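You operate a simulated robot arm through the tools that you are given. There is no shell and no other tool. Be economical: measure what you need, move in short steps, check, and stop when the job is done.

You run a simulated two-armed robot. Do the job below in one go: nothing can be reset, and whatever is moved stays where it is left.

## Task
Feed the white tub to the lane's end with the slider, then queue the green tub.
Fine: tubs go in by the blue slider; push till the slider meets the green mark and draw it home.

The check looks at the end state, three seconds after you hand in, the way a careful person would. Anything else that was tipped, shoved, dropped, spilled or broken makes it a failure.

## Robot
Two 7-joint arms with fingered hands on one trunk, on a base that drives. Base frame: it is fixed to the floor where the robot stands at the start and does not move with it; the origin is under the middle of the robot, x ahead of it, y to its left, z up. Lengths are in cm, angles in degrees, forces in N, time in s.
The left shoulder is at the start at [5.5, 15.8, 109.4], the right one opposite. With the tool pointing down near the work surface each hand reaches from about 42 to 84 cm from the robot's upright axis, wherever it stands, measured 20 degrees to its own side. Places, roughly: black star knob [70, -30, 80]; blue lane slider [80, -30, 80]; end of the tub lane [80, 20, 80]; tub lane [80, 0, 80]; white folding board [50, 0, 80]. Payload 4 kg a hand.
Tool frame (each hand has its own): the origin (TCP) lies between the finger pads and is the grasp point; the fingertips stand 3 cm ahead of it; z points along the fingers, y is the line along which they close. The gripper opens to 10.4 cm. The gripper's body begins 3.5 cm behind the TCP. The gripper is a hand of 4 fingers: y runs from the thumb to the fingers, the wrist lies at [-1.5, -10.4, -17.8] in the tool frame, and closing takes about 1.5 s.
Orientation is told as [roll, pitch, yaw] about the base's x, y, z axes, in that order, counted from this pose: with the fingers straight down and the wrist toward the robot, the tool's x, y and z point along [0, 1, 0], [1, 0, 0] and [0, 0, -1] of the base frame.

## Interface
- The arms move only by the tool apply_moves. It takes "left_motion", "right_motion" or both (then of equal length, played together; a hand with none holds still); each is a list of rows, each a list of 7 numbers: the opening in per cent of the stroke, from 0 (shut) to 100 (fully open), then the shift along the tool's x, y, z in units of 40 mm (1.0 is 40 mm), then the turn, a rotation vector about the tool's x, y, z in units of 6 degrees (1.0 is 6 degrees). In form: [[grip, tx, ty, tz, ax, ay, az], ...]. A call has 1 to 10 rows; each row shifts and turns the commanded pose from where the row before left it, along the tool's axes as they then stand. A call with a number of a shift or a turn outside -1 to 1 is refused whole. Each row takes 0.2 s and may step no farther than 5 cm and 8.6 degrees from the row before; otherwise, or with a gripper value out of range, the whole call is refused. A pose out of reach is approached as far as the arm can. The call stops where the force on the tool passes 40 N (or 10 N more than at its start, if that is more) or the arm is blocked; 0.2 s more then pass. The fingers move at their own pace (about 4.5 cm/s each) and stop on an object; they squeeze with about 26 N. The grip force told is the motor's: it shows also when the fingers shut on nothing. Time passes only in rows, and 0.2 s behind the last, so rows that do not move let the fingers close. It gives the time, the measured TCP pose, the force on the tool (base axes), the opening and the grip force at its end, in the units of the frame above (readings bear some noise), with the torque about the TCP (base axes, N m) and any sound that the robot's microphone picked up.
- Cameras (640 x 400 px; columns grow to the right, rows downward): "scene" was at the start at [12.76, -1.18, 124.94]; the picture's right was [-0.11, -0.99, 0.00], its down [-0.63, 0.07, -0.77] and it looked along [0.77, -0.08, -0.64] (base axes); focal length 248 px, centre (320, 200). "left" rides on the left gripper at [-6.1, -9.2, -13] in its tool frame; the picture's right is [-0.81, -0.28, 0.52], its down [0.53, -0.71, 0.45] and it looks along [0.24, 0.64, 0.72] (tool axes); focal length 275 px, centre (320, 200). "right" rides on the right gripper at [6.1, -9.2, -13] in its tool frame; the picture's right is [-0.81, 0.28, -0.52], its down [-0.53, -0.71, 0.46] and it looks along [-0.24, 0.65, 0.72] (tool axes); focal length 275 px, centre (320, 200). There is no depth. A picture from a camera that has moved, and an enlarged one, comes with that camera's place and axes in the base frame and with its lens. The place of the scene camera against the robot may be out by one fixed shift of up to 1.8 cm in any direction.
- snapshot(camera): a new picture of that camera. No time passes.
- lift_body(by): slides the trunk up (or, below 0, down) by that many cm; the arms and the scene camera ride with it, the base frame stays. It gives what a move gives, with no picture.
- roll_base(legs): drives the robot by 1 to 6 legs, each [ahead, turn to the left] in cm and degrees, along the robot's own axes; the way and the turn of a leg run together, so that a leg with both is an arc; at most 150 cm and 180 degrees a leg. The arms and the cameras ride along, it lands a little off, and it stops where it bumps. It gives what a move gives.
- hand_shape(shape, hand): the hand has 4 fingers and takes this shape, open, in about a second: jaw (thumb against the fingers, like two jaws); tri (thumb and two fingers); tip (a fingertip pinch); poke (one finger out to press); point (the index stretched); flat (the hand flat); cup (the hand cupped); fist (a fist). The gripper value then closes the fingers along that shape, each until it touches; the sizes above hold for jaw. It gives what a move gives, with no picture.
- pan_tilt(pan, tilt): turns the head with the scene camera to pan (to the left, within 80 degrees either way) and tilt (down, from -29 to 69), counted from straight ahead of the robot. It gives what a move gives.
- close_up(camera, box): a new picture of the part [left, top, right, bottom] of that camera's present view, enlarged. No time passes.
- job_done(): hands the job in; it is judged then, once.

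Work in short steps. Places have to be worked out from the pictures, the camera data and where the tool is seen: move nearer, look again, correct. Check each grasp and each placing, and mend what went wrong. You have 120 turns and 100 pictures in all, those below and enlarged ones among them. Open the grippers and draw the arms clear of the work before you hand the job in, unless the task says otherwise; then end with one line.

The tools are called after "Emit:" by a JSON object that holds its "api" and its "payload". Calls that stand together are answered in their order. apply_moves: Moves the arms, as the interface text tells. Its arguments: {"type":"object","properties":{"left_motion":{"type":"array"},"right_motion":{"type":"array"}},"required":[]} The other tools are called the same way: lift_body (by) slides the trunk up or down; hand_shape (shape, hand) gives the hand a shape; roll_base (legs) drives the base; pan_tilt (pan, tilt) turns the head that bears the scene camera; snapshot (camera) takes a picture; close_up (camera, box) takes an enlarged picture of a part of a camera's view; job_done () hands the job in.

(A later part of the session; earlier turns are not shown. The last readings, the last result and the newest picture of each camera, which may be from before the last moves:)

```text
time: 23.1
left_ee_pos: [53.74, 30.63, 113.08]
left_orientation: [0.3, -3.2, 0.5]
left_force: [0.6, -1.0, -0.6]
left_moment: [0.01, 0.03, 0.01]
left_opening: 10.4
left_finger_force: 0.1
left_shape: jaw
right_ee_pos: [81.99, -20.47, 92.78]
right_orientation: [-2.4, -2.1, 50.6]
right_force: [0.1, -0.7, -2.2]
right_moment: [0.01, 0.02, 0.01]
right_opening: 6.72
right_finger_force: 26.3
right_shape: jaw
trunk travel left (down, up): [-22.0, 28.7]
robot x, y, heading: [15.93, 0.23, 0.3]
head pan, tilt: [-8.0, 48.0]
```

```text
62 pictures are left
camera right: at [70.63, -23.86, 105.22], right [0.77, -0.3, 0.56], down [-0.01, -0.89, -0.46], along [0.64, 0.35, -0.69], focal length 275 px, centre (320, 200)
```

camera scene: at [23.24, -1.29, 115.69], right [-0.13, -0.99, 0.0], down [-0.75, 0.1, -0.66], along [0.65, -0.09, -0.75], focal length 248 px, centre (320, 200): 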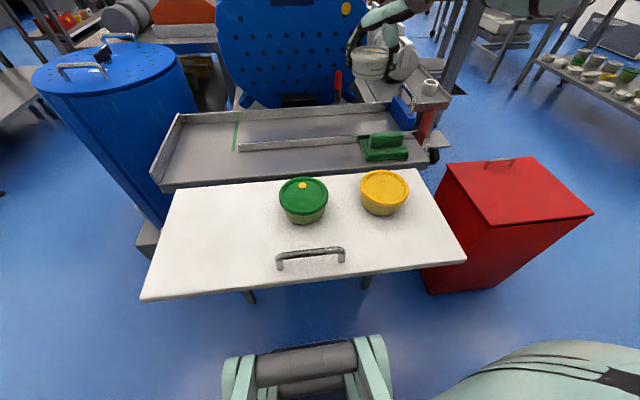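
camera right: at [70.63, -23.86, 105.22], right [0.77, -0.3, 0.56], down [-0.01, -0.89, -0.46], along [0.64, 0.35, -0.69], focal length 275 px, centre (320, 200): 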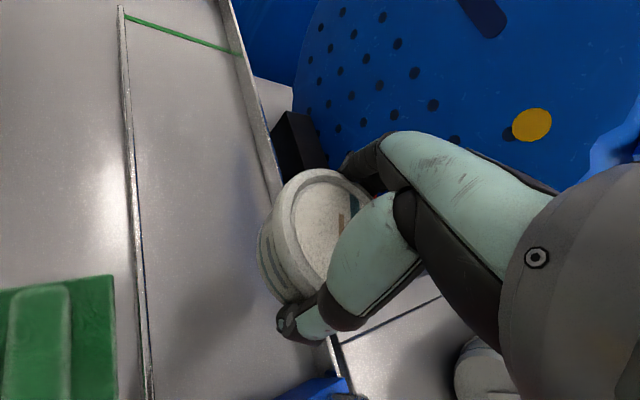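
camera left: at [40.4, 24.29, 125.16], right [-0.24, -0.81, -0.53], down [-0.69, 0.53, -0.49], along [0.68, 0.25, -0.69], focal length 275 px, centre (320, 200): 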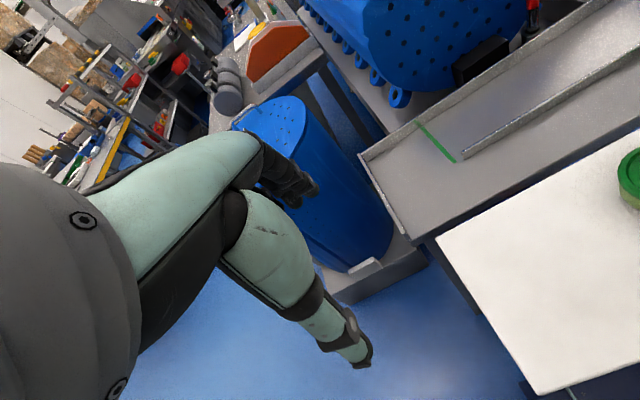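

Good. I shift slightly to [81,-19.4] and lower to z≈85.

Emit:
{"api": "apply_moves", "payload": {"right_motion": [[0, 0.2, 0, 0.6, 0, 0, 0], [0, 0.19, 0, 0.7, 0, 0, 0], [0, 0, 0, 0.6, 0, 0, 0]]}}

Emit:
{"api": "snapshot", "payload": {"camera": "right"}}

Emit:
{"api": "close_up", "payload": {"camera": "scene", "box": [330, 20, 450, 160]}}

```text
time: 23.9
left_ee_pos: [52.02, 30.51, 113.68]
left_orientation: [0.3, -4.4, 0.4]
left_force: [-0.3, 0.8, 0.0]
left_moment: [0.0, -0.03, 0.01]
left_opening: 10.37
left_finger_force: 0.1
left_shape: jaw
right_ee_pos: [80.01, -19.49, 86.06]
right_orientation: [-3.2, -2.9, 50.8]
right_force: [0.5, -0.5, -1.7]
right_moment: [0.01, 0.02, -0.02]
right_opening: 6.74
right_finger_force: 25.7
right_shape: jaw
trunk travel left (down, up): [-22.0, 28.7]
robot x, y, heading: [15.89, 0.34, 0.6]
head pan, tilt: [-8.0, 48.0]
```

```text
61 pictures are left
camera right: at [68.55, -22.86, 98.47], right [0.76, -0.3, 0.57], down [-0.01, -0.89, -0.46], along [0.65, 0.35, -0.68], focal length 275 px, centre (320, 200)
```

right: 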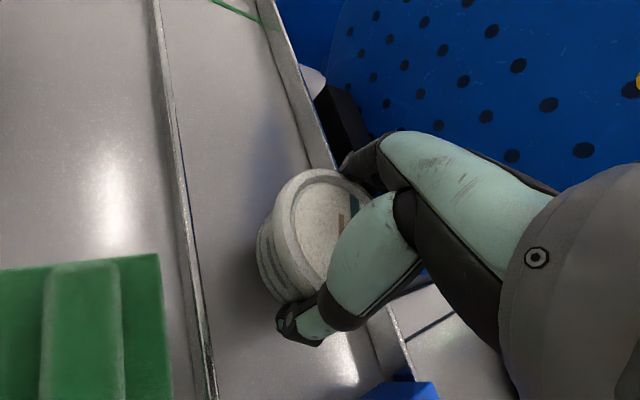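

```text
2.86 times, centred on (390, 90) of scene
camera zoom: at [27.54, -1.3, 115.73], right [-0.13, -0.99, 0.0], down [-0.74, 0.1, -0.66], along [0.65, -0.09, -0.75], focal length 708 px, centre (120, 514)
```

zoom: 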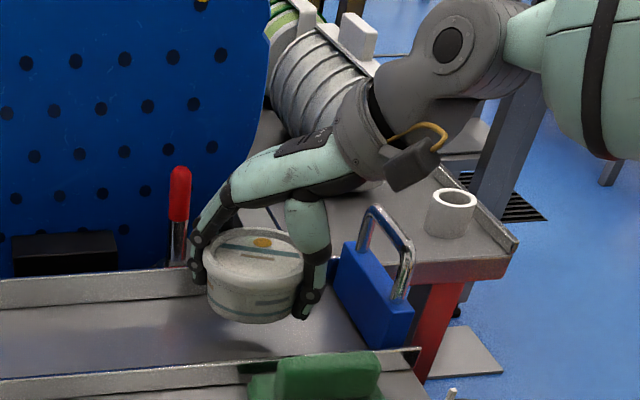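

TCP at [80,-19.5,86]; I add ~0.9 cm in x and lower until contact with the lane floor.

Emit:
{"api": "apply_moves", "payload": {"right_motion": [[0, -0.17, 0.14, 0.3, 0, 0, 0], [0, 0, 0, 0.3, 0, 0, 0], [0, 0, 0, 0.25, 0, 0, 0], [0, 0, 0, 0.15, 0, 0, 0]]}}

Emit:
{"api": "snapshot", "payload": {"camera": "right"}}

Emit:
{"api": "close_up", "payload": {"camera": "scene", "box": [330, 20, 450, 160]}}

```text
time: 24.9
left_ee_pos: [51.12, 30.37, 113.93]
left_orientation: [-0.1, -5.2, 0.1]
left_force: [0.1, 0.0, -0.1]
left_moment: [0.01, 0.03, 0.02]
left_opening: 10.38
left_finger_force: 0.0
left_shape: jaw
right_ee_pos: [80.61, -19.46, 83.47]
right_orientation: [-3.6, -3.5, 50.7]
right_force: [1.3, -0.3, -2.0]
right_moment: [0.01, 0.06, 0.02]
right_opening: 6.69
right_finger_force: 26.7
right_shape: jaw
trunk travel left (down, up): [-22.0, 28.7]
robot x, y, heading: [15.68, 0.19, 0.2]
head pan, tilt: [-8.0, 48.0]
stopped in row 4 (right hand): the force on the tool passed its limit at 142 N (the readings are from after the stop); the commanded pose is now the measured one
```

```text
59 pictures are left
camera right: at [68.83, -22.8, 95.48], right [0.75, -0.31, 0.58], down [0.0, -0.89, -0.47], along [0.66, 0.35, -0.67], focal length 275 px, centre (320, 200)
```

right: 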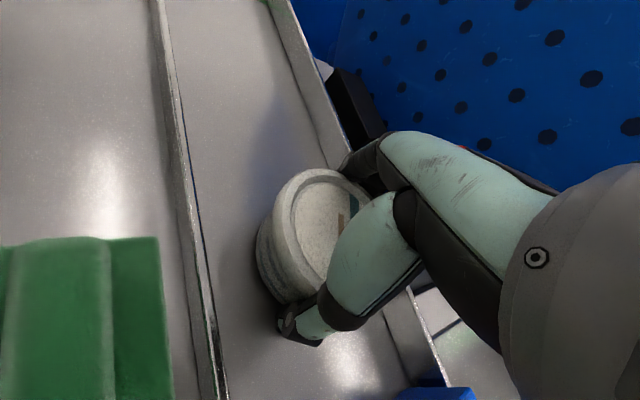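

```text
2.86 times, centred on (390, 90) of scene
camera zoom: at [27.86, -1.3, 115.66], right [-0.13, -0.99, 0.0], down [-0.75, 0.1, -0.66], along [0.65, -0.09, -0.75], focal length 708 px, centre (120, 514)
```

zoom: 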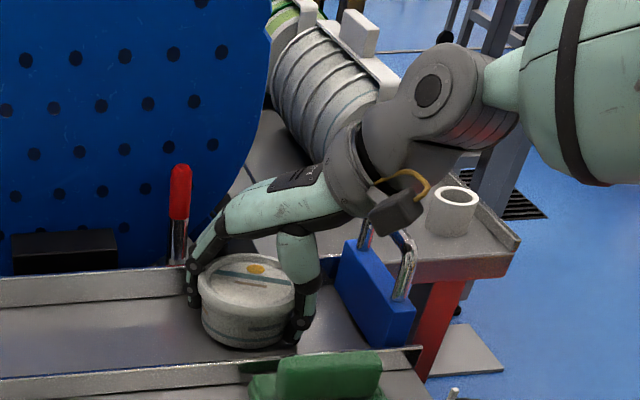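

The stop came with a high transient, so the tub probably hit the floor (then floor ≈80). The force is now only the tub's weight, so I lower in tiny steps to confirm contact.

Emit:
{"api": "apply_moves", "payload": {"right_motion": [[0, 0, 0, 0.04, 0, 0, 0], [0, 0, 0, 0.04, 0, 0, 0]]}}

Emit:
{"api": "close_up", "payload": {"camera": "right", "box": [220, 150, 420, 350]}}

```text
time: 25.5
left_ee_pos: [50.97, 30.39, 114.04]
left_orientation: [-0.1, -5.3, 0.1]
left_force: [-0.1, 0.3, 0.2]
left_moment: [-0.01, -0.02, 0.01]
left_opening: 10.4
left_finger_force: 0.1
left_shape: jaw
right_ee_pos: [80.3, -19.36, 83.41]
right_orientation: [-3.7, -3.8, 50.7]
right_force: [-0.2, -0.4, 0.7]
right_moment: [-0.09, 0.12, 0.02]
right_opening: 6.71
right_finger_force: 26.4
right_shape: jaw
trunk travel left (down, up): [-22.0, 28.7]
robot x, y, heading: [15.75, 0.07, 0.3]
head pan, tilt: [-8.0, 48.0]
```

```text
2.00 times, centred on (320, 250) of right
camera zoom: at [68.67, -22.78, 95.38], right [0.75, -0.31, 0.58], down [0.0, -0.89, -0.47], along [0.66, 0.35, -0.66], focal length 551 px, centre (320, 100)
```

zoom: 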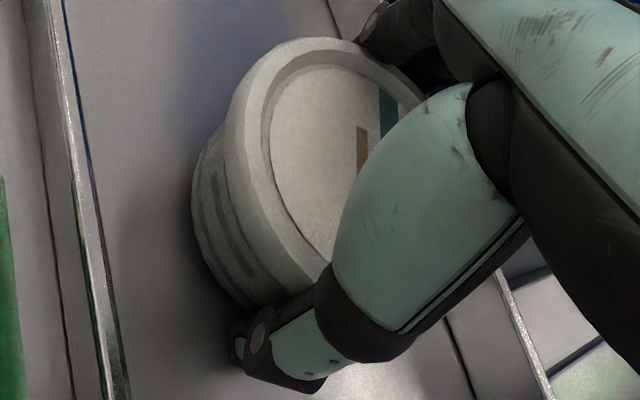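

The floor carries the tub now (force flipped sign). I press 2 mm more and open the hand.

Emit:
{"api": "apply_moves", "payload": {"right_motion": [[0, 0, 0, 0.04, 0, 0, 0], [100, 0, 0, 0, 0, 0, 0], [100, 0, 0, 0, 0, 0, 0], [100, 0, 0, 0, 0, 0, 0], [100, 0, 0, 0, 0, 0, 0], [100, 0, 0, 0, 0, 0, 0]]}}

Emit:
{"api": "snapshot", "payload": {"camera": "right"}}

```text
time: 26.9
left_ee_pos: [50.76, 30.44, 114.19]
left_orientation: [-0.2, -5.3, 0.0]
left_force: [0.5, 0.5, 0.2]
left_moment: [0.02, 0.01, 0.02]
left_opening: 10.42
left_finger_force: 0.0
left_shape: jaw
right_ee_pos: [80.24, -19.32, 83.06]
right_orientation: [-3.7, -3.8, 50.8]
right_force: [-7.1, 0.2, 9.2]
right_moment: [-0.01, 0.04, 0.12]
right_opening: 10.42
right_finger_force: 0.0
right_shape: jaw
trunk travel left (down, up): [-22.0, 28.7]
robot x, y, heading: [15.85, 0.24, 0.3]
head pan, tilt: [-8.0, 48.0]
```

```text
56 pictures are left
camera right: at [68.57, -22.7, 95.19], right [0.75, -0.31, 0.59], down [0.0, -0.89, -0.46], along [0.66, 0.35, -0.66], focal length 275 px, centre (320, 200)
```

right: 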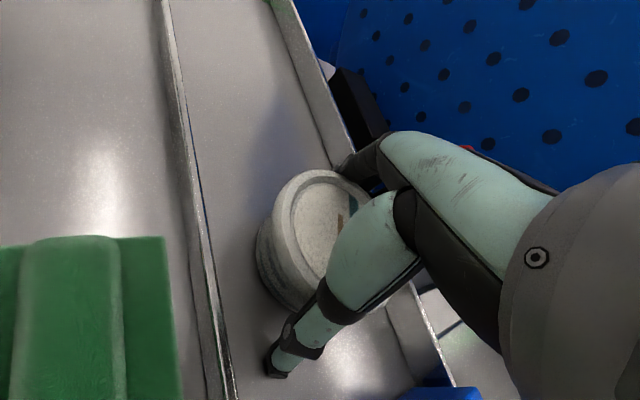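

Released. I rise straight up.

Emit:
{"api": "apply_moves", "payload": {"right_motion": [[100, 0, 0, -0.4, 0, 0, 0], [100, 0, 0, -0.5, 0, 0, 0], [100, 0, 0, -0.8, 0, 0, 0], [100, 0, 0, -1, 0, 0, 0], [100, 0, 0, -1, 0, 0, 0]]}}

Emit:
{"api": "snapshot", "payload": {"camera": "right"}}

Emit:
{"api": "snapshot", "payload": {"camera": "scene"}}

```text
time: 28.1
left_ee_pos: [50.88, 30.35, 114.04]
left_orientation: [-0.1, -5.3, 0.2]
left_force: [-0.1, 0.4, 0.3]
left_moment: [0.01, -0.02, -0.01]
left_opening: 10.42
left_finger_force: 0.2
left_shape: jaw
right_ee_pos: [79.17, -19.28, 97.64]
right_orientation: [-3.7, -3.6, 50.8]
right_force: [0.5, 0.5, 0.1]
right_moment: [-0.02, 0.04, 0.02]
right_opening: 10.4
right_finger_force: 0.0
right_shape: jaw
trunk travel left (down, up): [-22.0, 28.7]
robot x, y, heading: [15.68, 0.07, 0.5]
head pan, tilt: [-8.0, 48.0]
```

```text
55 pictures are left
camera right: at [67.5, -22.72, 109.82], right [0.75, -0.31, 0.58], down [0.0, -0.89, -0.46], along [0.66, 0.35, -0.67], focal length 275 px, centre (320, 200)
```

right: 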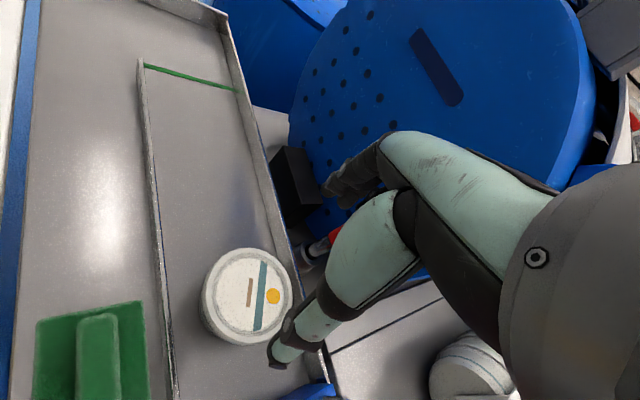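

```text
54 pictures are left
camera scene: at [27.61, -1.25, 115.72], right [-0.13, -0.99, 0.0], down [-0.75, 0.1, -0.66], along [0.65, -0.09, -0.75], focal length 248 px, centre (320, 200)
```

scene: 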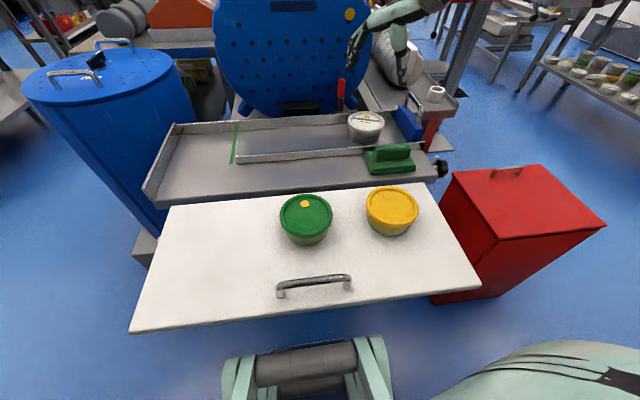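

White tub stands upright in the lane. Now I bring the right hand above the slider handle and turn it to yaw ~90 so the fingers close along the lane.

Emit:
{"api": "apply_moves", "payload": {"right_motion": [[100, -0.75, -0.79, -0.3, 0, 0, 0], [100, -0.75, -0.79, -0.3, 0, 0, 0], [100, -0.75, -0.79, -0.3, 0, 0, 0], [100, 0, 0, 0, 0, 0, -0.95], [100, 0, 0, 0, 0, 0, -0.95], [100, 0, 0, 0, 0, 0, -0.95], [100, 0, 0, 0, 0, 0, -0.95], [100, 0, 0, 0, 0, 0, -0.95], [100, 0, 0, 0, 0, 0, -0.95], [100, 0, 0, 0, 0, 0, -0.95]]}}

Emit:
{"api": "snapshot", "payload": {"camera": "right"}}

Emit:
{"api": "close_up", "payload": {"camera": "scene", "box": [340, 0, 500, 180]}}

```text
time: 30.3
left_ee_pos: [50.9, 30.37, 113.98]
left_orientation: [-0.2, -5.3, 0.1]
left_force: [-0.2, -0.1, -0.4]
left_moment: [0.03, -0.02, 0.02]
left_opening: 10.4
left_finger_force: 0.0
left_shape: jaw
right_ee_pos: [79.62, -32.54, 101.4]
right_orientation: [-5.3, -0.5, 90.6]
right_force: [-0.7, 0.3, -0.1]
right_moment: [-0.03, 0.01, 0.03]
right_opening: 10.4
right_finger_force: 0.1
right_shape: jaw
right hand out of reach, approached as far as the arm can: row 10
trunk travel left (down, up): [-22.0, 28.7]
robot x, y, heading: [15.96, 0.25, 0.4]
head pan, tilt: [-8.0, 48.0]
```

```text
53 pictures are left
camera right: at [72.36, -41.98, 113.77], right [0.76, 0.28, 0.59], down [0.58, -0.7, -0.41], along [0.3, 0.65, -0.69], focal length 275 px, centre (320, 200)
```

right: 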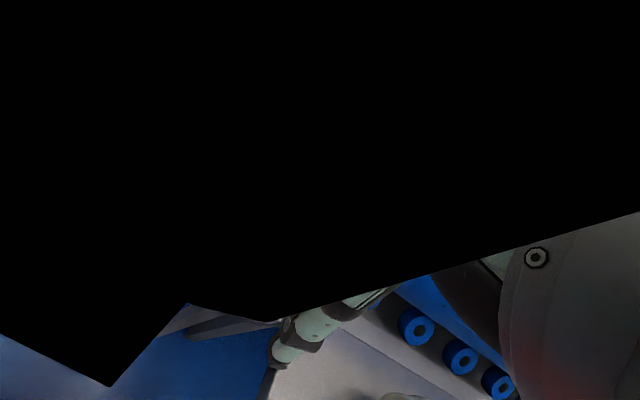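

```text
2.22 times, centred on (420, 90) of scene
camera zoom: at [27.65, -1.26, 115.71], right [-0.13, -0.99, 0.0], down [-0.75, 0.1, -0.66], along [0.65, -0.09, -0.75], focal length 550 px, centre (98, 444)
```

zoom: 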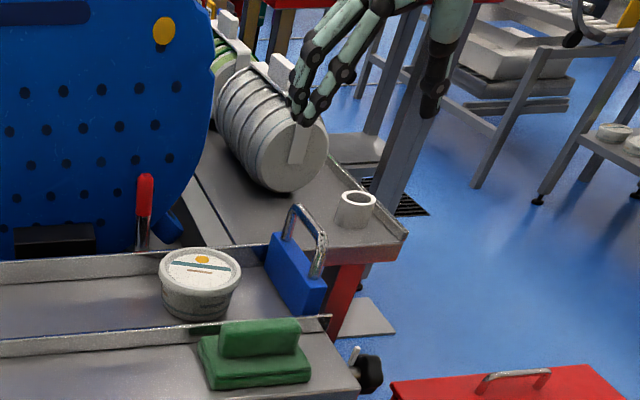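

Yaw 90 is at the wrist's limit and blocks the camera. I'll instead turn the robot left so the wrist is relaxed: first pull the hand back and unwind the yaw.

Emit:
{"api": "apply_moves", "payload": {"right_motion": [[100, 1, 0, 0, 0, 0, 0], [100, 1, 0, 0, 0, 0, 0], [100, 1, 0, 0, 0, 0, 0], [100, 1, 0, 0, 0, 0, 0], [100, 0, 0, 0, 0, 0, 0.95], [100, 0, 0, 0, 0, 0, 0.95], [100, 0, 0, 0, 0, 0, 0.95], [100, 0, 0, 0, 0, 0, 0.95], [100, 0, 0, 0, 0, 0, 0.95], [100, 0, 0, 0, 0, 0, 0.95]]}}

Emit:
{"api": "roll_base", "payload": {"legs": [[0, 22]]}}

Emit:
{"api": "snapshot", "payload": {"camera": "right"}}

Emit:
{"api": "snapshot", "payload": {"camera": "scene"}}

```text
time: 32.5
left_ee_pos: [50.84, 30.42, 114.09]
left_orientation: [0.0, -5.4, 0.0]
left_force: [0.4, 0.3, 0.4]
left_moment: [0.02, -0.02, 0.0]
left_opening: 10.37
left_finger_force: 0.1
left_shape: jaw
right_ee_pos: [63.48, -32.55, 99.73]
right_orientation: [-4.1, -3.3, 56.4]
right_force: [-1.2, 0.3, -0.7]
right_moment: [0.01, 0.02, 0.03]
right_opening: 10.38
right_finger_force: 0.1
right_shape: jaw
trunk travel left (down, up): [-22.0, 28.7]
robot x, y, heading: [15.64, -0.03, 0.4]
head pan, tilt: [-8.0, 48.0]
```

```text
time: 34.2
left_ee_pos: [36.66, 41.63, 114.17]
left_orientation: [0.3, -4.9, 22.6]
left_force: [0.8, 0.1, -0.4]
left_moment: [0.02, -0.03, 0.0]
left_opening: 10.38
left_finger_force: 0.1
left_shape: jaw
right_ee_pos: [72.41, -12.26, 99.72]
right_orientation: [-4.1, -3.1, 78.6]
right_force: [0.1, 0.2, 0.8]
right_moment: [0.02, 0.0, 0.0]
right_opening: 10.37
right_finger_force: 0.1
right_shape: jaw
trunk travel left (down, up): [-22.0, 28.7]
robot x, y, heading: [15.98, 0.1, 22.3]
head pan, tilt: [-8.0, 48.0]
```

```text
51 pictures are left
camera right: at [63.39, -20.56, 111.86], right [0.8, 0.09, 0.59], down [0.42, -0.79, -0.46], along [0.42, 0.61, -0.67], focal length 275 px, centre (320, 200)
```

right: 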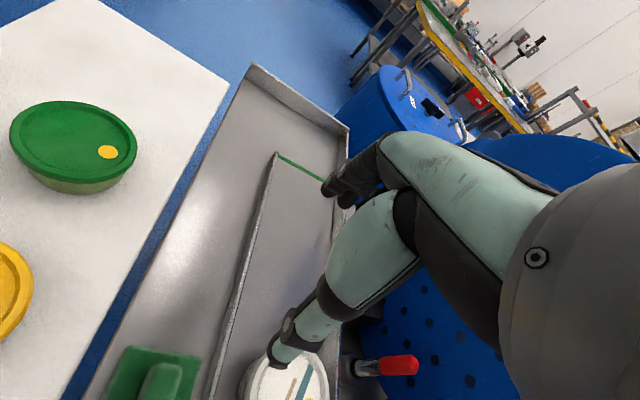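

```text
50 pictures are left
camera scene: at [27.2, 3.31, 115.71], right [0.25, -0.97, 0.0], down [-0.73, -0.19, -0.66], along [0.64, 0.16, -0.75], focal length 248 px, centre (320, 200)
```

scene: 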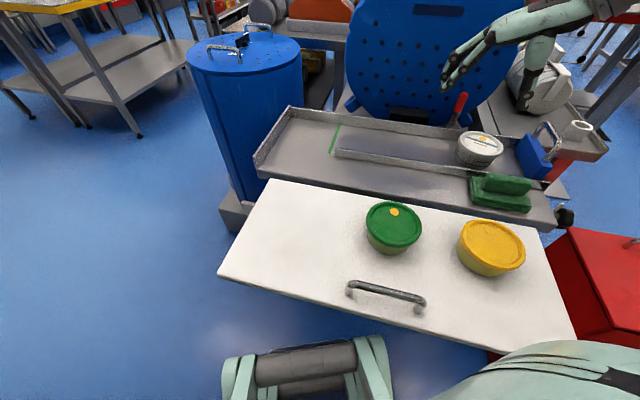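

I turn the head to face the slider and move the hand back above it (to about [80,-31]).

Emit:
{"api": "pan_tilt", "payload": {"pan": -45, "tilt": 38}}

Emit:
{"api": "close_up", "payload": {"camera": "scene", "box": [240, 130, 440, 255]}}

```text
time: 35.2
left_ee_pos: [35.57, 41.09, 114.34]
left_orientation: [0.4, -5.5, 22.6]
left_force: [0.3, -0.1, 0.2]
left_moment: [-0.02, 0.01, -0.01]
left_opening: 10.41
left_finger_force: 0.1
left_shape: jaw
right_ee_pos: [71.29, -12.56, 100.24]
right_orientation: [-4.7, -3.5, 78.7]
right_force: [0.5, -0.5, -0.2]
right_moment: [-0.01, 0.02, 0.0]
right_opening: 10.4
right_finger_force: 0.0
right_shape: jaw
trunk travel left (down, up): [-22.0, 28.7]
robot x, y, heading: [15.41, -0.01, 22.5]
head pan, tilt: [-45.0, 38.0]
```

```text
3.20 times, centred on (340, 192) of scene
camera zoom: at [27.62, -1.93, 117.17], right [-0.38, -0.92, 0.01], down [-0.58, 0.23, -0.78], along [0.72, -0.3, -0.62], focal length 792 px, centre (256, 224)
```

zoom: 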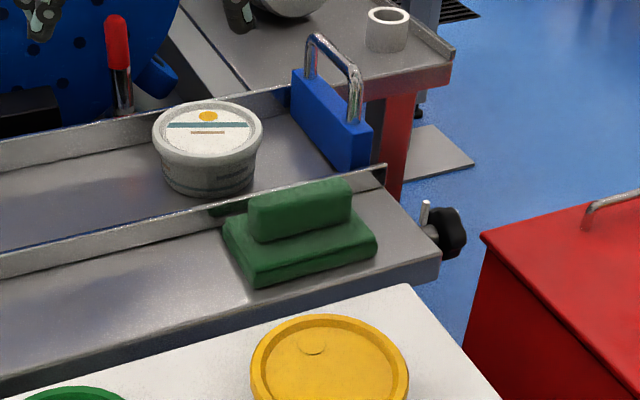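

Calibrated on the tub, the handle bar lies at y≈-31.1, x 77–85.5, z≈87.5 (block top ≈83). I move above it at z≈95, levelling the hand a bit.

Emit:
{"api": "apply_moves", "payload": {"right_motion": [[100, -0.555, -0.675, 0.2, 0, 0, 0], [100, -0.555, -0.675, 0.2, 0, 0, 0], [100, -0.555, -0.675, 0.2, 0, 0, 0], [100, -0.555, -0.675, 0.2, 0, 0, 0], [100, -0.555, -0.675, 0.2, -0.3, 0.3, -0.5], [100, -0.555, -0.675, 0.2, -0.3, 0.3, -0.5]]}}

Emit:
{"api": "close_up", "payload": {"camera": "scene", "box": [240, 90, 480, 255]}}

Emit:
{"api": "snapshot", "payload": {"camera": "right"}}

```text
time: 36.6
left_ee_pos: [35.64, 41.07, 114.34]
left_orientation: [0.4, -5.5, 22.7]
left_force: [0.7, -0.1, -0.4]
left_moment: [-0.02, 0.01, -0.01]
left_opening: 10.39
left_finger_force: 0.1
left_shape: jaw
right_ee_pos: [82.11, -31.26, 95.26]
right_orientation: [-1.6, -7.0, 85.0]
right_force: [0.1, -0.6, -1.2]
right_moment: [0.01, -0.03, -0.01]
right_opening: 10.41
right_finger_force: 0.0
right_shape: jaw
trunk travel left (down, up): [-22.0, 28.7]
robot x, y, heading: [15.82, -0.56, 22.5]
head pan, tilt: [-45.0, 38.0]
```

```text
2.42 times, centred on (360, 172) of scene
camera zoom: at [27.67, -1.97, 117.16], right [-0.38, -0.92, 0.01], down [-0.58, 0.23, -0.78], along [0.72, -0.3, -0.62], focal length 600 px, centre (223, 267)
```

zoom: 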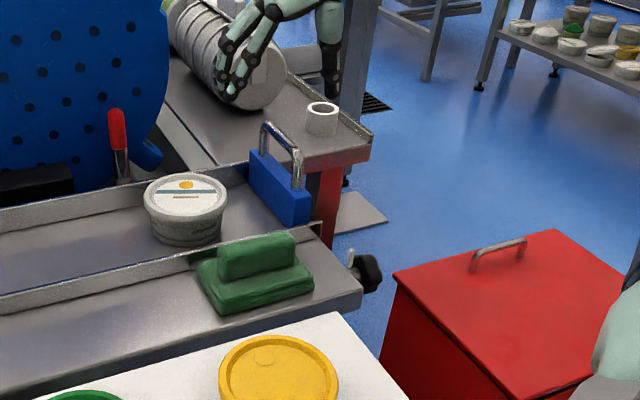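

```text
47 pictures are left
camera right: at [74.63, -41.38, 106.99], right [0.81, 0.14, 0.57], down [0.49, -0.7, -0.52], along [0.33, 0.7, -0.63], focal length 275 px, centre (320, 200)
```

right: 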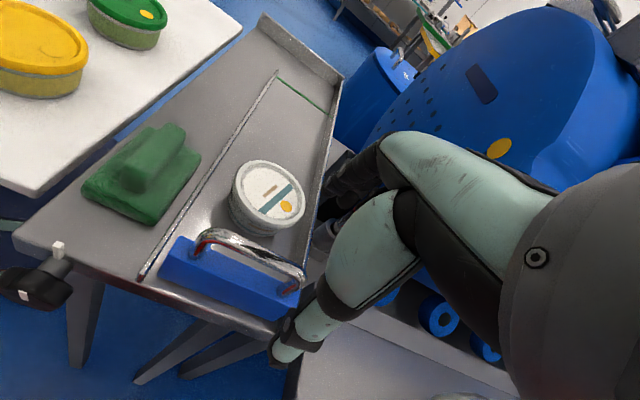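

The right camera sees the handle clearly; combining views the bar is at y≈-30, x≈75.5–83, z≈89. I correct the pitch and move to [79.5,-30], still above.

Emit:
{"api": "apply_moves", "payload": {"right_motion": [[100, 0.34, 0.13, 0.1, 0, -0.6, 0], [100, 0.34, 0.13, 0.1, 0, -0.6, 0]]}}

Emit:
{"api": "snapshot", "payload": {"camera": "right"}}

Emit:
{"api": "close_up", "payload": {"camera": "scene", "box": [260, 60, 420, 220]}}

```text
time: 37.2
left_ee_pos: [35.5, 40.96, 114.49]
left_orientation: [0.5, -5.5, 22.7]
left_force: [0.1, 0.6, 0.0]
left_moment: [0.06, -0.01, -0.02]
left_opening: 10.39
left_finger_force: 0.1
left_shape: jaw
right_ee_pos: [79.33, -29.73, 94.48]
right_orientation: [-8.9, -6.8, 84.8]
right_force: [0.3, -0.4, -0.3]
right_moment: [0.0, 0.0, 0.01]
right_opening: 10.41
right_finger_force: 0.0
right_shape: jaw
trunk travel left (down, up): [-22.0, 28.7]
robot x, y, heading: [15.85, -0.34, 22.5]
head pan, tilt: [-45.0, 38.0]
```

```text
46 pictures are left
camera right: at [70.35, -39.54, 105.36], right [0.73, 0.13, 0.67], down [0.53, -0.72, -0.45], along [0.42, 0.69, -0.6], focal length 275 px, centre (320, 200)
```

right: 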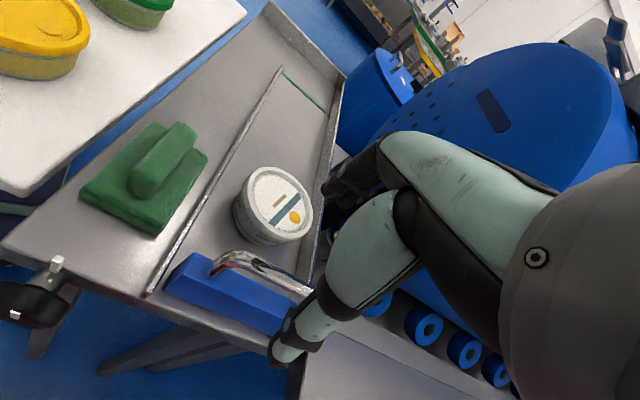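

```text
2.50 times, centred on (340, 140) of scene
camera zoom: at [27.54, -1.98, 117.18], right [-0.38, -0.92, 0.01], down [-0.58, 0.23, -0.78], along [0.72, -0.3, -0.62], focal length 619 px, centre (270, 350)
```

zoom: 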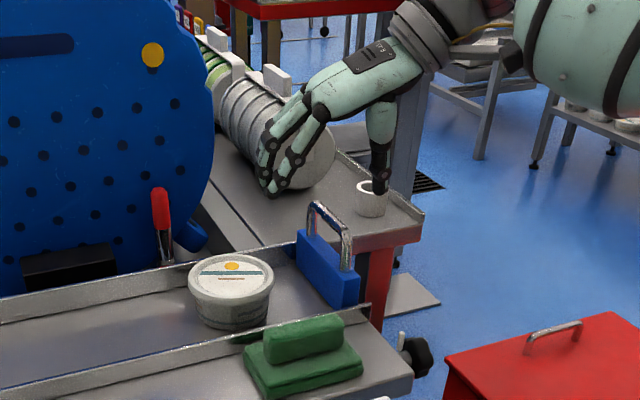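

I now know tool-x turn ↔ pitch and tool-y turn ↔ roll. I level the hand in place.

Emit:
{"api": "apply_moves", "payload": {"right_motion": [[100, 0, 0, 0, 0.57, 0.74, 0], [100, 0, 0, 0, 0.57, 0.74, 0]]}}

Emit:
{"api": "snapshot", "payload": {"camera": "right"}}

Emit:
{"api": "close_up", "payload": {"camera": "scene", "box": [260, 60, 420, 220]}}

```text
time: 37.8
left_ee_pos: [35.38, 41.03, 114.27]
left_orientation: [0.4, -5.5, 22.5]
left_force: [-0.4, 0.4, 0.6]
left_moment: [0.02, 0.0, 0.02]
left_opening: 10.4
left_finger_force: 0.0
left_shape: jaw
right_ee_pos: [79.2, -29.53, 94.43]
right_orientation: [0.0, 0.0, 84.3]
right_force: [-0.2, 0.5, -0.3]
right_moment: [-0.01, 0.01, 0.04]
right_opening: 10.43
right_finger_force: 0.0
right_shape: jaw
trunk travel left (down, up): [-22.0, 28.7]
robot x, y, heading: [16.02, -0.5, 22.3]
head pan, tilt: [-45.0, 38.0]
```

```text
44 pictures are left
camera right: at [72.22, -38.11, 107.66], right [0.83, 0.19, 0.52], down [0.46, -0.76, -0.46], along [0.3, 0.62, -0.72], focal length 275 px, centre (320, 200)
```

right: 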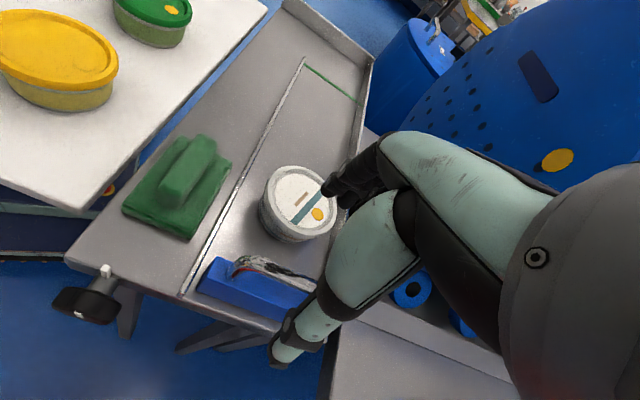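

```text
2.50 times, centred on (340, 140) of scene
camera zoom: at [27.58, -1.92, 117.18], right [-0.38, -0.92, 0.01], down [-0.58, 0.23, -0.78], along [0.72, -0.3, -0.62], focal length 619 px, centre (270, 350)
```

zoom: 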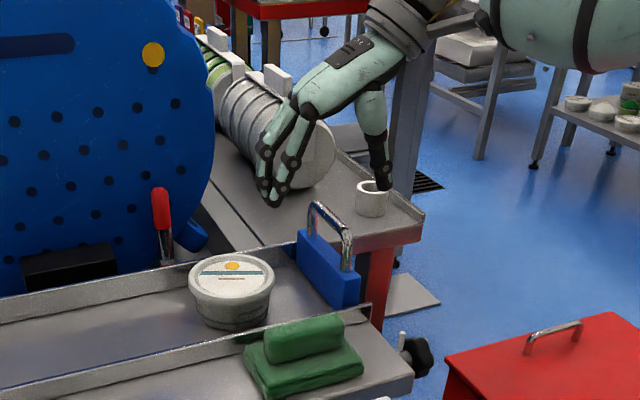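

Levelled. Both cameras agree on bar middle ≈[78.3,-29.9,87.5]. I lower around it.

Emit:
{"api": "apply_moves", "payload": {"right_motion": [[100, 0.08, -0.06, 0.5, 0, 0, 0], [100, 0.08, -0.06, 0.5, 0, 0, 0], [100, 0, 0, 0.45, 0, 0, 0], [100, 0, 0, 0.3, 0, 0, 0]]}}

Emit:
{"api": "snapshot", "payload": {"camera": "right"}}

Emit:
{"api": "close_up", "payload": {"camera": "scene", "box": [260, 90, 420, 250]}}

```text
time: 38.8
left_ee_pos: [35.48, 41.12, 114.41]
left_orientation: [0.5, -5.6, 22.6]
left_force: [-0.8, -0.1, 0.5]
left_moment: [0.01, 0.03, -0.03]
left_opening: 10.4
left_finger_force: 0.1
left_shape: jaw
right_ee_pos: [78.6, -29.66, 87.56]
right_orientation: [0.0, 0.0, 84.3]
right_force: [0.2, 0.0, 0.5]
right_moment: [0.02, 0.01, -0.04]
right_opening: 10.4
right_finger_force: 0.1
right_shape: jaw
trunk travel left (down, up): [-22.0, 28.7]
robot x, y, heading: [15.85, 0.09, 22.4]
head pan, tilt: [-45.0, 38.0]
```

```text
42 pictures are left
camera right: at [71.57, -38.4, 100.67], right [0.83, 0.19, 0.52], down [0.46, -0.76, -0.46], along [0.31, 0.62, -0.72], focal length 275 px, centre (320, 200)
```

right: 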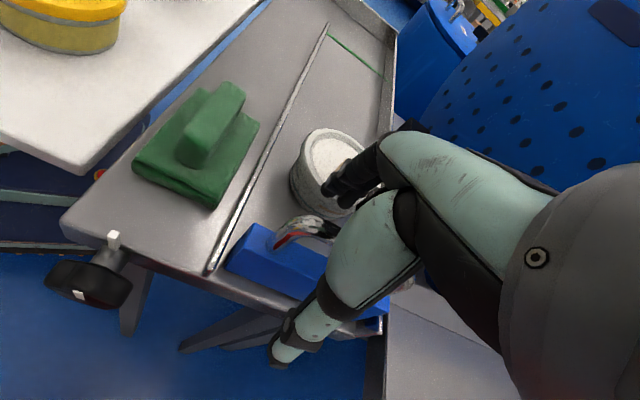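

```text
2.50 times, centred on (340, 170) of scene
camera zoom: at [27.54, -1.98, 117.18], right [-0.38, -0.92, 0.01], down [-0.58, 0.23, -0.78], along [0.72, -0.3, -0.62], focal length 619 px, centre (270, 275)
```

zoom: 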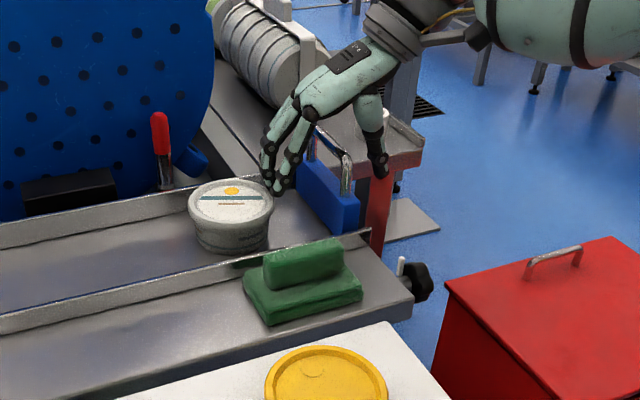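

The handle is between thumb and fingers. I close on it.

Emit:
{"api": "apply_moves", "payload": {"right_motion": [[0, 0, 0, 0, 0, 0, 0], [0, 0, 0, 0, 0, 0, 0], [0, 0, 0, 0, 0, 0, 0], [0, 0, 0, 0, 0, 0, 0], [0, 0, 0, 0, 0, 0, 0], [0, 0, 0, 0, 0, 0, 0], [0, 0, 0, 0, 0, 0, 0]]}}

Emit:
{"api": "close_up", "payload": {"camera": "scene", "box": [260, 90, 420, 250]}}

```text
time: 40.4
left_ee_pos: [35.37, 41.22, 114.4]
left_orientation: [0.3, -5.7, 22.6]
left_force: [-0.3, -0.8, 0.2]
left_moment: [0.03, -0.02, -0.01]
left_opening: 10.35
left_finger_force: 0.1
left_shape: jaw
right_ee_pos: [78.56, -29.74, 87.77]
right_orientation: [-0.1, -0.2, 84.5]
right_force: [1.7, -1.6, 12.3]
right_moment: [-0.14, 0.0, -0.1]
right_opening: 1.07
right_finger_force: 26.2
right_shape: jaw
trunk travel left (down, up): [-22.0, 28.7]
robot x, y, heading: [15.69, -0.24, 22.5]
head pan, tilt: [-45.0, 38.0]
```

```text
2.50 times, centred on (340, 170) of scene
camera zoom: at [27.44, -1.94, 117.2], right [-0.38, -0.92, 0.01], down [-0.58, 0.23, -0.78], along [0.72, -0.3, -0.62], focal length 619 px, centre (270, 275)
```

zoom: 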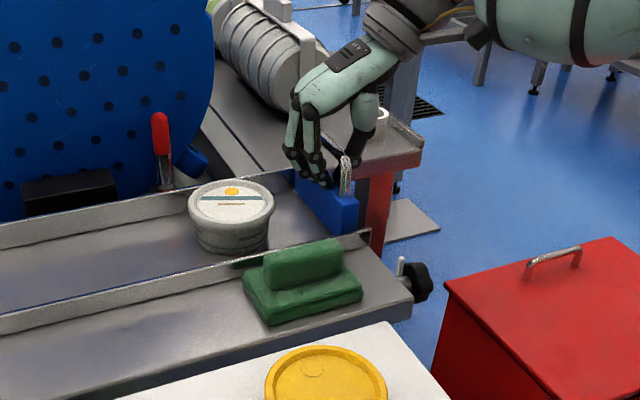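

The bar is gripped (1.07 cm). I push a first 2 cm along the lane to see whether the slider runs free.

Emit:
{"api": "apply_moves", "payload": {"right_motion": [[0, 0, 0, -0.03, 0, 0, 0], [0, 0.024, 0.25, 0, 0, 0, 0], [0, 0.024, 0.25, 0, 0, 0, 0]]}}

Emit:
{"api": "close_up", "payload": {"camera": "scene", "box": [260, 90, 420, 250]}}

```text
time: 41.2
left_ee_pos: [35.44, 41.02, 114.5]
left_orientation: [0.3, -5.6, 22.6]
left_force: [-0.4, 0.0, 0.1]
left_moment: [-0.04, 0.01, 0.04]
left_opening: 10.4
left_finger_force: 0.1
left_shape: jaw
right_ee_pos: [78.63, -27.68, 87.8]
right_orientation: [-0.1, -0.2, 84.4]
right_force: [8.6, -1.2, 9.5]
right_moment: [-0.04, -0.21, -0.15]
right_opening: 1.01
right_finger_force: 25.8
right_shape: jaw
trunk travel left (down, up): [-22.0, 28.7]
robot x, y, heading: [15.96, -0.55, 22.7]
head pan, tilt: [-45.0, 38.0]
```

```text
2.50 times, centred on (340, 170) of scene
camera zoom: at [27.56, -1.92, 117.18], right [-0.38, -0.92, 0.01], down [-0.58, 0.23, -0.78], along [0.72, -0.3, -0.62], focal length 619 px, centre (270, 275)
```

zoom: 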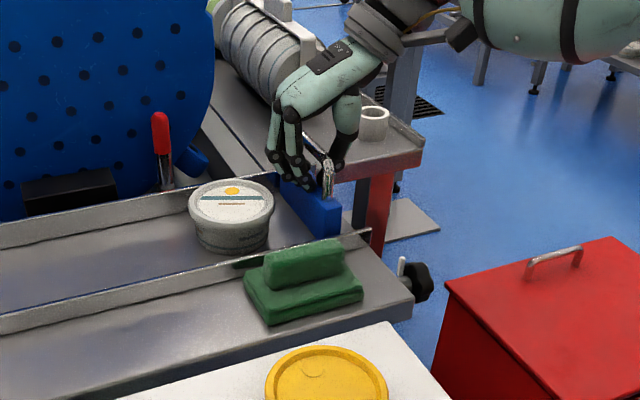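

The slider runs freely. I push on at a gentle 10 cm/s, 18 cm.

Emit:
{"api": "apply_moves", "payload": {"right_motion": [[0, 0.09, 0.4, 0, 0, 0, 0], [0, 0.048, 0.5, 0, 0, 0, 0], [0, 0.048, 0.5, 0, 0, 0, 0], [0, 0.048, 0.5, 0, 0, 0, 0], [0, 0.048, 0.5, 0, 0, 0, 0], [0, 0.048, 0.5, 0, 0, 0, 0], [0, 0.048, 0.5, 0, 0, 0, 0], [0, 0.048, 0.5, 0, 0, 0, 0], [0, 0.048, 0.5, 0, 0, 0, 0]]}}

Emit:
{"api": "pan_tilt", "payload": {"pan": -30, "tilt": 42}}

Emit:
{"api": "snapshot", "payload": {"camera": "scene"}}

```text
time: 43.2
left_ee_pos: [35.45, 41.12, 114.34]
left_orientation: [0.3, -5.6, 22.6]
left_force: [0.2, 1.1, 0.2]
left_moment: [-0.01, 0.03, 0.01]
left_opening: 10.37
left_finger_force: 0.0
left_shape: jaw
right_ee_pos: [78.31, -10.05, 87.71]
right_orientation: [-0.2, -0.2, 84.3]
right_force: [15.5, -1.4, 19.8]
right_moment: [-0.01, -0.41, -0.13]
right_opening: 0.94
right_finger_force: 26.2
right_shape: jaw
trunk travel left (down, up): [-22.0, 28.7]
robot x, y, heading: [15.8, -0.23, 22.3]
head pan, tilt: [-45.0, 38.0]
```

```text
time: 44.0
left_ee_pos: [35.5, 41.09, 114.37]
left_orientation: [0.4, -5.6, 22.5]
left_force: [0.1, 0.3, 0.0]
left_moment: [-0.01, -0.02, 0.01]
left_opening: 10.4
left_finger_force: 0.0
left_shape: jaw
right_ee_pos: [78.14, -10.13, 87.72]
right_orientation: [-0.1, -0.2, 84.4]
right_force: [15.9, 0.6, 19.8]
right_moment: [0.0, -0.4, -0.12]
right_opening: 0.93
right_finger_force: 26.2
right_shape: jaw
trunk travel left (down, up): [-22.0, 28.7]
robot x, y, heading: [15.85, -0.0, 22.7]
head pan, tilt: [-30.0, 42.0]
```

```text
38 pictures are left
camera scene: at [27.86, 0.28, 116.57], right [-0.13, -0.99, 0.01], down [-0.67, 0.08, -0.74], along [0.73, -0.1, -0.68], focal length 248 px, centre (320, 200)
```

scene: 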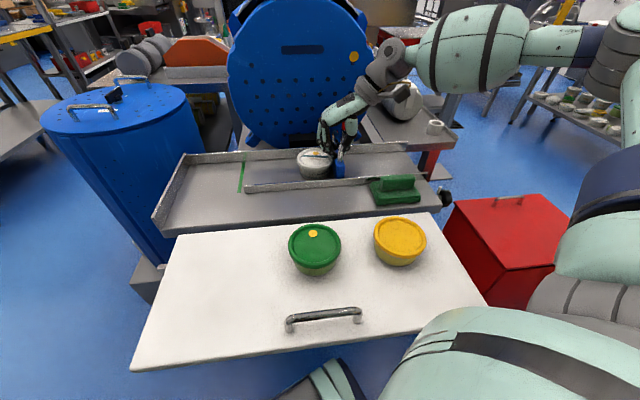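

Forces show I'm biased toward -x and pressing down slightly; I correct +0.5 cm x and 2 mm up, then push 12 cm further.

Emit:
{"api": "apply_moves", "payload": {"right_motion": [[0, -0.12, 0.02, -0.06, 0, 0, 0], [0, 0.048, 0.5, 0, 0, 0, 0], [0, 0.048, 0.5, 0, 0, 0, 0], [0, 0.048, 0.5, 0, 0, 0, 0], [0, 0.048, 0.5, 0, 0, 0, 0], [0, 0.048, 0.5, 0, 0, 0, 0], [0, 0.048, 0.5, 0, 0, 0, 0]]}}

Emit:
{"api": "close_up", "payload": {"camera": "scene", "box": [150, 90, 400, 240]}}

```text
time: 45.6
left_ee_pos: [35.46, 41.17, 114.43]
left_orientation: [0.4, -5.6, 22.5]
left_force: [-0.7, 0.6, -0.3]
left_moment: [-0.01, 0.0, 0.0]
left_opening: 10.39
left_finger_force: 0.1
left_shape: jaw
right_ee_pos: [78.81, 2.27, 87.98]
right_orientation: [0.0, -0.1, 84.2]
right_force: [-0.1, -2.5, -0.3]
right_moment: [-0.01, -0.03, 0.02]
right_opening: 0.83
right_finger_force: 26.2
right_shape: jaw
trunk travel left (down, up): [-22.0, 28.7]
robot x, y, heading: [15.71, -0.34, 22.7]
head pan, tilt: [-30.0, 42.0]
```

```text
2.56 times, centred on (275, 165) of scene
camera zoom: at [27.89, 0.31, 116.57], right [-0.13, -0.99, 0.01], down [-0.67, 0.08, -0.74], along [0.73, -0.1, -0.68], focal length 634 px, centre (435, 290)
```

zoom: 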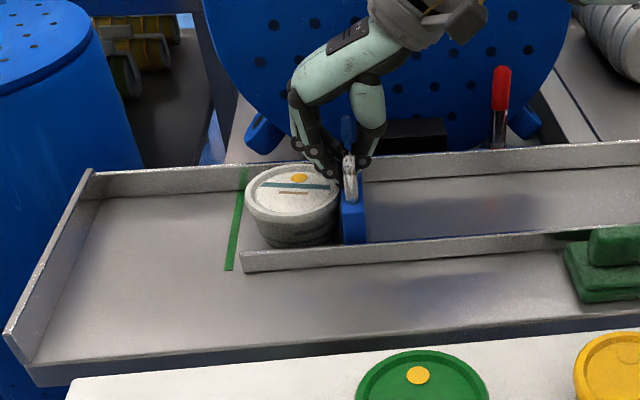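

Nearly there: the slider face is ≈9.5 cm short of the green mark. I push 7.6 cm more and look.

Emit:
{"api": "apply_moves", "payload": {"right_motion": [[0, 0.045, 0.47, 0, 0, 0, 0], [0, 0.045, 0.47, 0, 0, 0, 0], [0, 0.045, 0.47, 0, 0, 0, 0], [0, 0.045, 0.47, 0, 0, 0, 0]]}}

Emit:
{"api": "close_up", "payload": {"camera": "scene", "box": [160, 110, 320, 230]}}

Emit:
{"api": "snapshot", "payload": {"camera": "right"}}

```text
time: 46.6
left_ee_pos: [35.55, 41.18, 114.3]
left_orientation: [0.2, -5.6, 22.6]
left_force: [0.3, 0.9, 0.0]
left_moment: [0.0, 0.0, -0.01]
left_opening: 10.4
left_finger_force: 0.1
left_shape: jaw
right_ee_pos: [78.75, 9.64, 87.87]
right_orientation: [0.1, -0.1, 84.3]
right_force: [0.6, -1.3, -2.0]
right_moment: [-0.01, 0.0, -0.01]
right_opening: 0.86
right_finger_force: 26.2
right_shape: jaw
trunk travel left (down, up): [-22.0, 28.7]
robot x, y, heading: [15.72, -0.11, 22.2]
head pan, tilt: [-30.0, 42.0]
```

```text
3.33 times, centred on (240, 170) of scene
camera zoom: at [27.9, 0.32, 116.57], right [-0.13, -0.99, 0.01], down [-0.67, 0.08, -0.74], along [0.73, -0.1, -0.68], focal length 826 px, centre (587, 300)
```

zoom: 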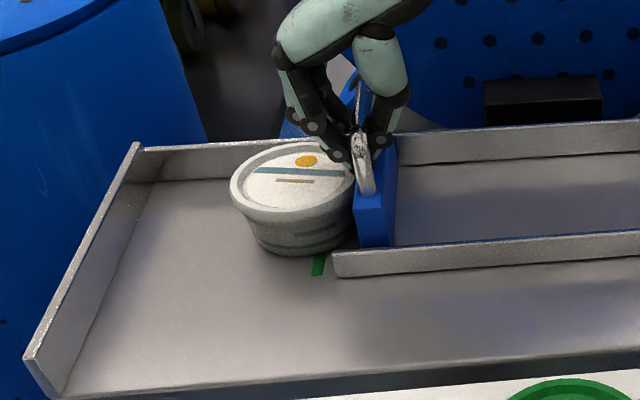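

```text
35 pictures are left
camera right: at [71.76, 1.01, 101.1], right [0.83, 0.19, 0.52], down [0.46, -0.76, -0.46], along [0.3, 0.62, -0.72], focal length 275 px, centre (320, 200)
```

right: 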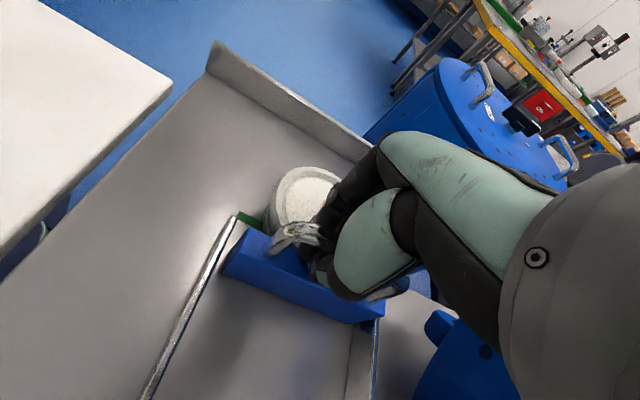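

The slider face is about 2.4 cm short of the mark's near edge. I push 2.5 cm more and check.

Emit:
{"api": "apply_moves", "payload": {"right_motion": [[0, 0.03, 0.31, 0, 0, 0, 0], [0, 0.03, 0.31, 0, 0, 0, 0]]}}

Emit:
{"api": "close_up", "payload": {"camera": "scene", "box": [200, 130, 280, 200]}}

Emit:
{"api": "close_up", "payload": {"camera": "right", "box": [200, 150, 360, 290]}}

```text
time: 47.2
left_ee_pos: [35.48, 40.96, 114.27]
left_orientation: [0.4, -5.7, 22.5]
left_force: [-0.1, -0.7, -0.2]
left_moment: [0.04, -0.02, 0.0]
left_opening: 10.39
left_finger_force: 0.0
left_shape: jaw
right_ee_pos: [78.72, 11.61, 88.01]
right_orientation: [0.1, -0.4, 84.3]
right_force: [0.9, -1.2, -0.3]
right_moment: [0.03, -0.01, 0.01]
right_opening: 0.84
right_finger_force: 25.8
right_shape: jaw
right hand out of reach, approached as far as the arm can: row 2
trunk travel left (down, up): [-22.0, 28.7]
robot x, y, heading: [15.93, -0.36, 22.4]
head pan, tilt: [-30.0, 42.0]
```

```text
5.71 times, centred on (240, 165) of scene
camera zoom: at [27.94, 0.21, 116.56], right [-0.13, -0.99, 0.01], down [-0.67, 0.08, -0.73], along [0.73, -0.1, -0.68], focal length 1415 px, centre (777, 400)
```

zoom: 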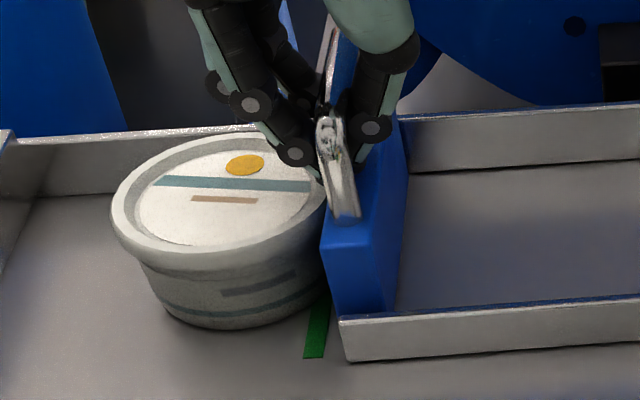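

```text
2.86 times, centred on (280, 220) of right
camera zoom: at [71.63, 2.96, 101.17], right [0.83, 0.19, 0.52], down [0.46, -0.76, -0.46], along [0.31, 0.62, -0.72], focal length 786 px, centre (434, 143)
```

zoom: 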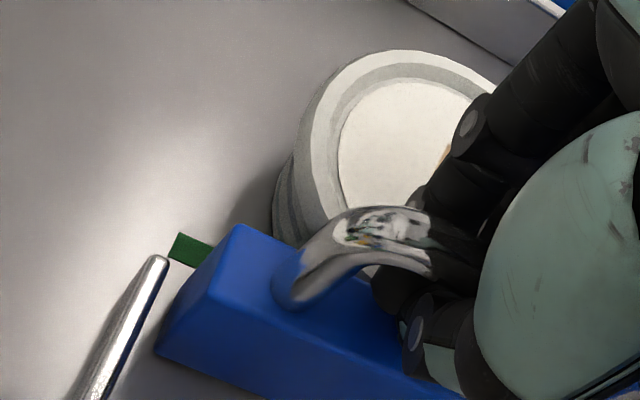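

The slider face is ~0.4 cm from the mark and the arm is at its reach; a tiny 0.8° base turn left carries the hand ~0.9 cm further along the lane.

Emit:
{"api": "roll_base", "payload": {"legs": [[0, 0.8]]}}

Emit:
{"api": "close_up", "payload": {"camera": "scene", "box": [200, 130, 280, 200]}}

Emit:
{"api": "close_up", "payload": {"camera": "right", "box": [200, 150, 360, 290]}}

```text
time: 48.0
left_ee_pos: [34.82, 41.24, 114.36]
left_orientation: [0.4, -5.6, 23.4]
left_force: [-0.3, -0.1, 0.3]
left_moment: [0.01, 0.0, 0.01]
left_opening: 10.41
left_finger_force: 0.0
left_shape: jaw
right_ee_pos: [78.48, 12.51, 87.99]
right_orientation: [0.1, -0.2, 85.0]
right_force: [0.2, -3.5, -0.7]
right_moment: [0.05, -0.03, 0.01]
right_opening: 0.87
right_finger_force: 25.8
right_shape: jaw
trunk travel left (down, up): [-22.0, 28.7]
robot x, y, heading: [15.83, -0.23, 23.1]
head pan, tilt: [-30.0, 42.0]
```

```text
5.71 times, centred on (240, 165) of scene
camera zoom: at [27.86, 0.37, 116.57], right [-0.12, -0.99, 0.01], down [-0.67, 0.07, -0.74], along [0.73, -0.09, -0.68], focal length 1415 px, centre (777, 400)
```

zoom: 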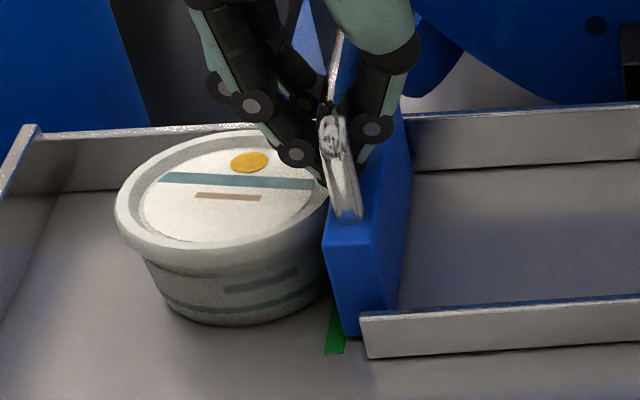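

```text
2.86 times, centred on (280, 220) of right
camera zoom: at [71.52, 3.71, 101.2], right [0.83, 0.2, 0.52], down [0.47, -0.75, -0.46], along [0.3, 0.62, -0.72], focal length 786 px, centre (434, 143)
```

zoom: 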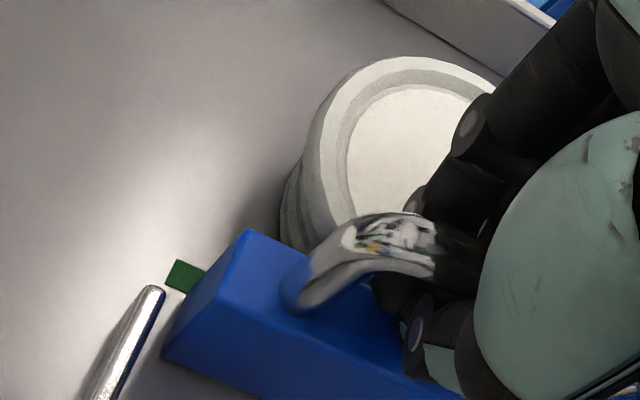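

The slider face now meets the green mark and the white tub is past it. I draw the slider back home.

Emit:
{"api": "apply_moves", "payload": {"right_motion": [[0, -0.02, -0.25, 0, 0, 0, 0], [0, -0.04, -0.5, 0, 0, 0, 0], [0, -0.065, -0.75, 0, 0, 0, 0], [0, -0.065, -0.75, 0, 0, 0, 0], [0, -0.065, -0.75, 0, 0, 0, 0], [0, -0.065, -0.75, 0, 0, 0, 0], [0, -0.065, -0.75, 0, 0, 0, 0], [0, -0.065, -0.75, 0, 0, 0, 0]]}}

Emit:
{"api": "snapshot", "payload": {"camera": "scene"}}

```text
time: 49.8
left_ee_pos: [33.87, 40.67, 114.78]
left_orientation: [0.4, -6.4, 23.3]
left_force: [-0.3, 0.5, 0.1]
left_moment: [0.02, 0.02, -0.03]
left_opening: 10.43
left_finger_force: 0.1
left_shape: jaw
right_ee_pos: [77.4, -8.95, 88.51]
right_orientation: [-0.6, -0.6, 85.1]
right_force: [11.6, 1.6, 3.6]
right_moment: [0.03, -0.2, -0.02]
right_opening: 0.85
right_finger_force: 25.7
right_shape: jaw
trunk travel left (down, up): [-22.0, 28.7]
robot x, y, heading: [15.49, 0.01, 23.7]
head pan, tilt: [-30.0, 42.0]
```

```text
30 pictures are left
camera scene: at [27.99, 0.35, 116.55], right [-0.12, -0.99, 0.01], down [-0.67, 0.07, -0.73], along [0.73, -0.09, -0.68], focal length 248 px, centre (320, 200)
```

scene: 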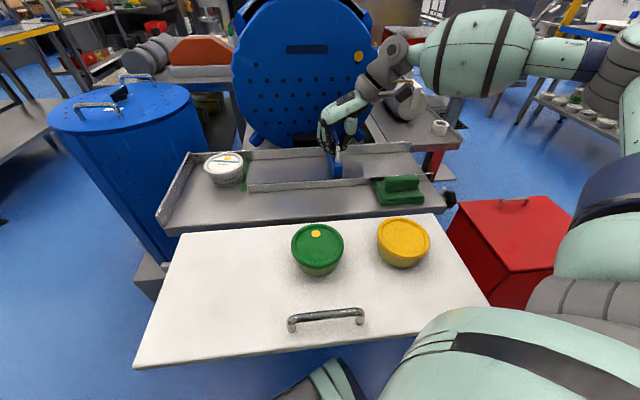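

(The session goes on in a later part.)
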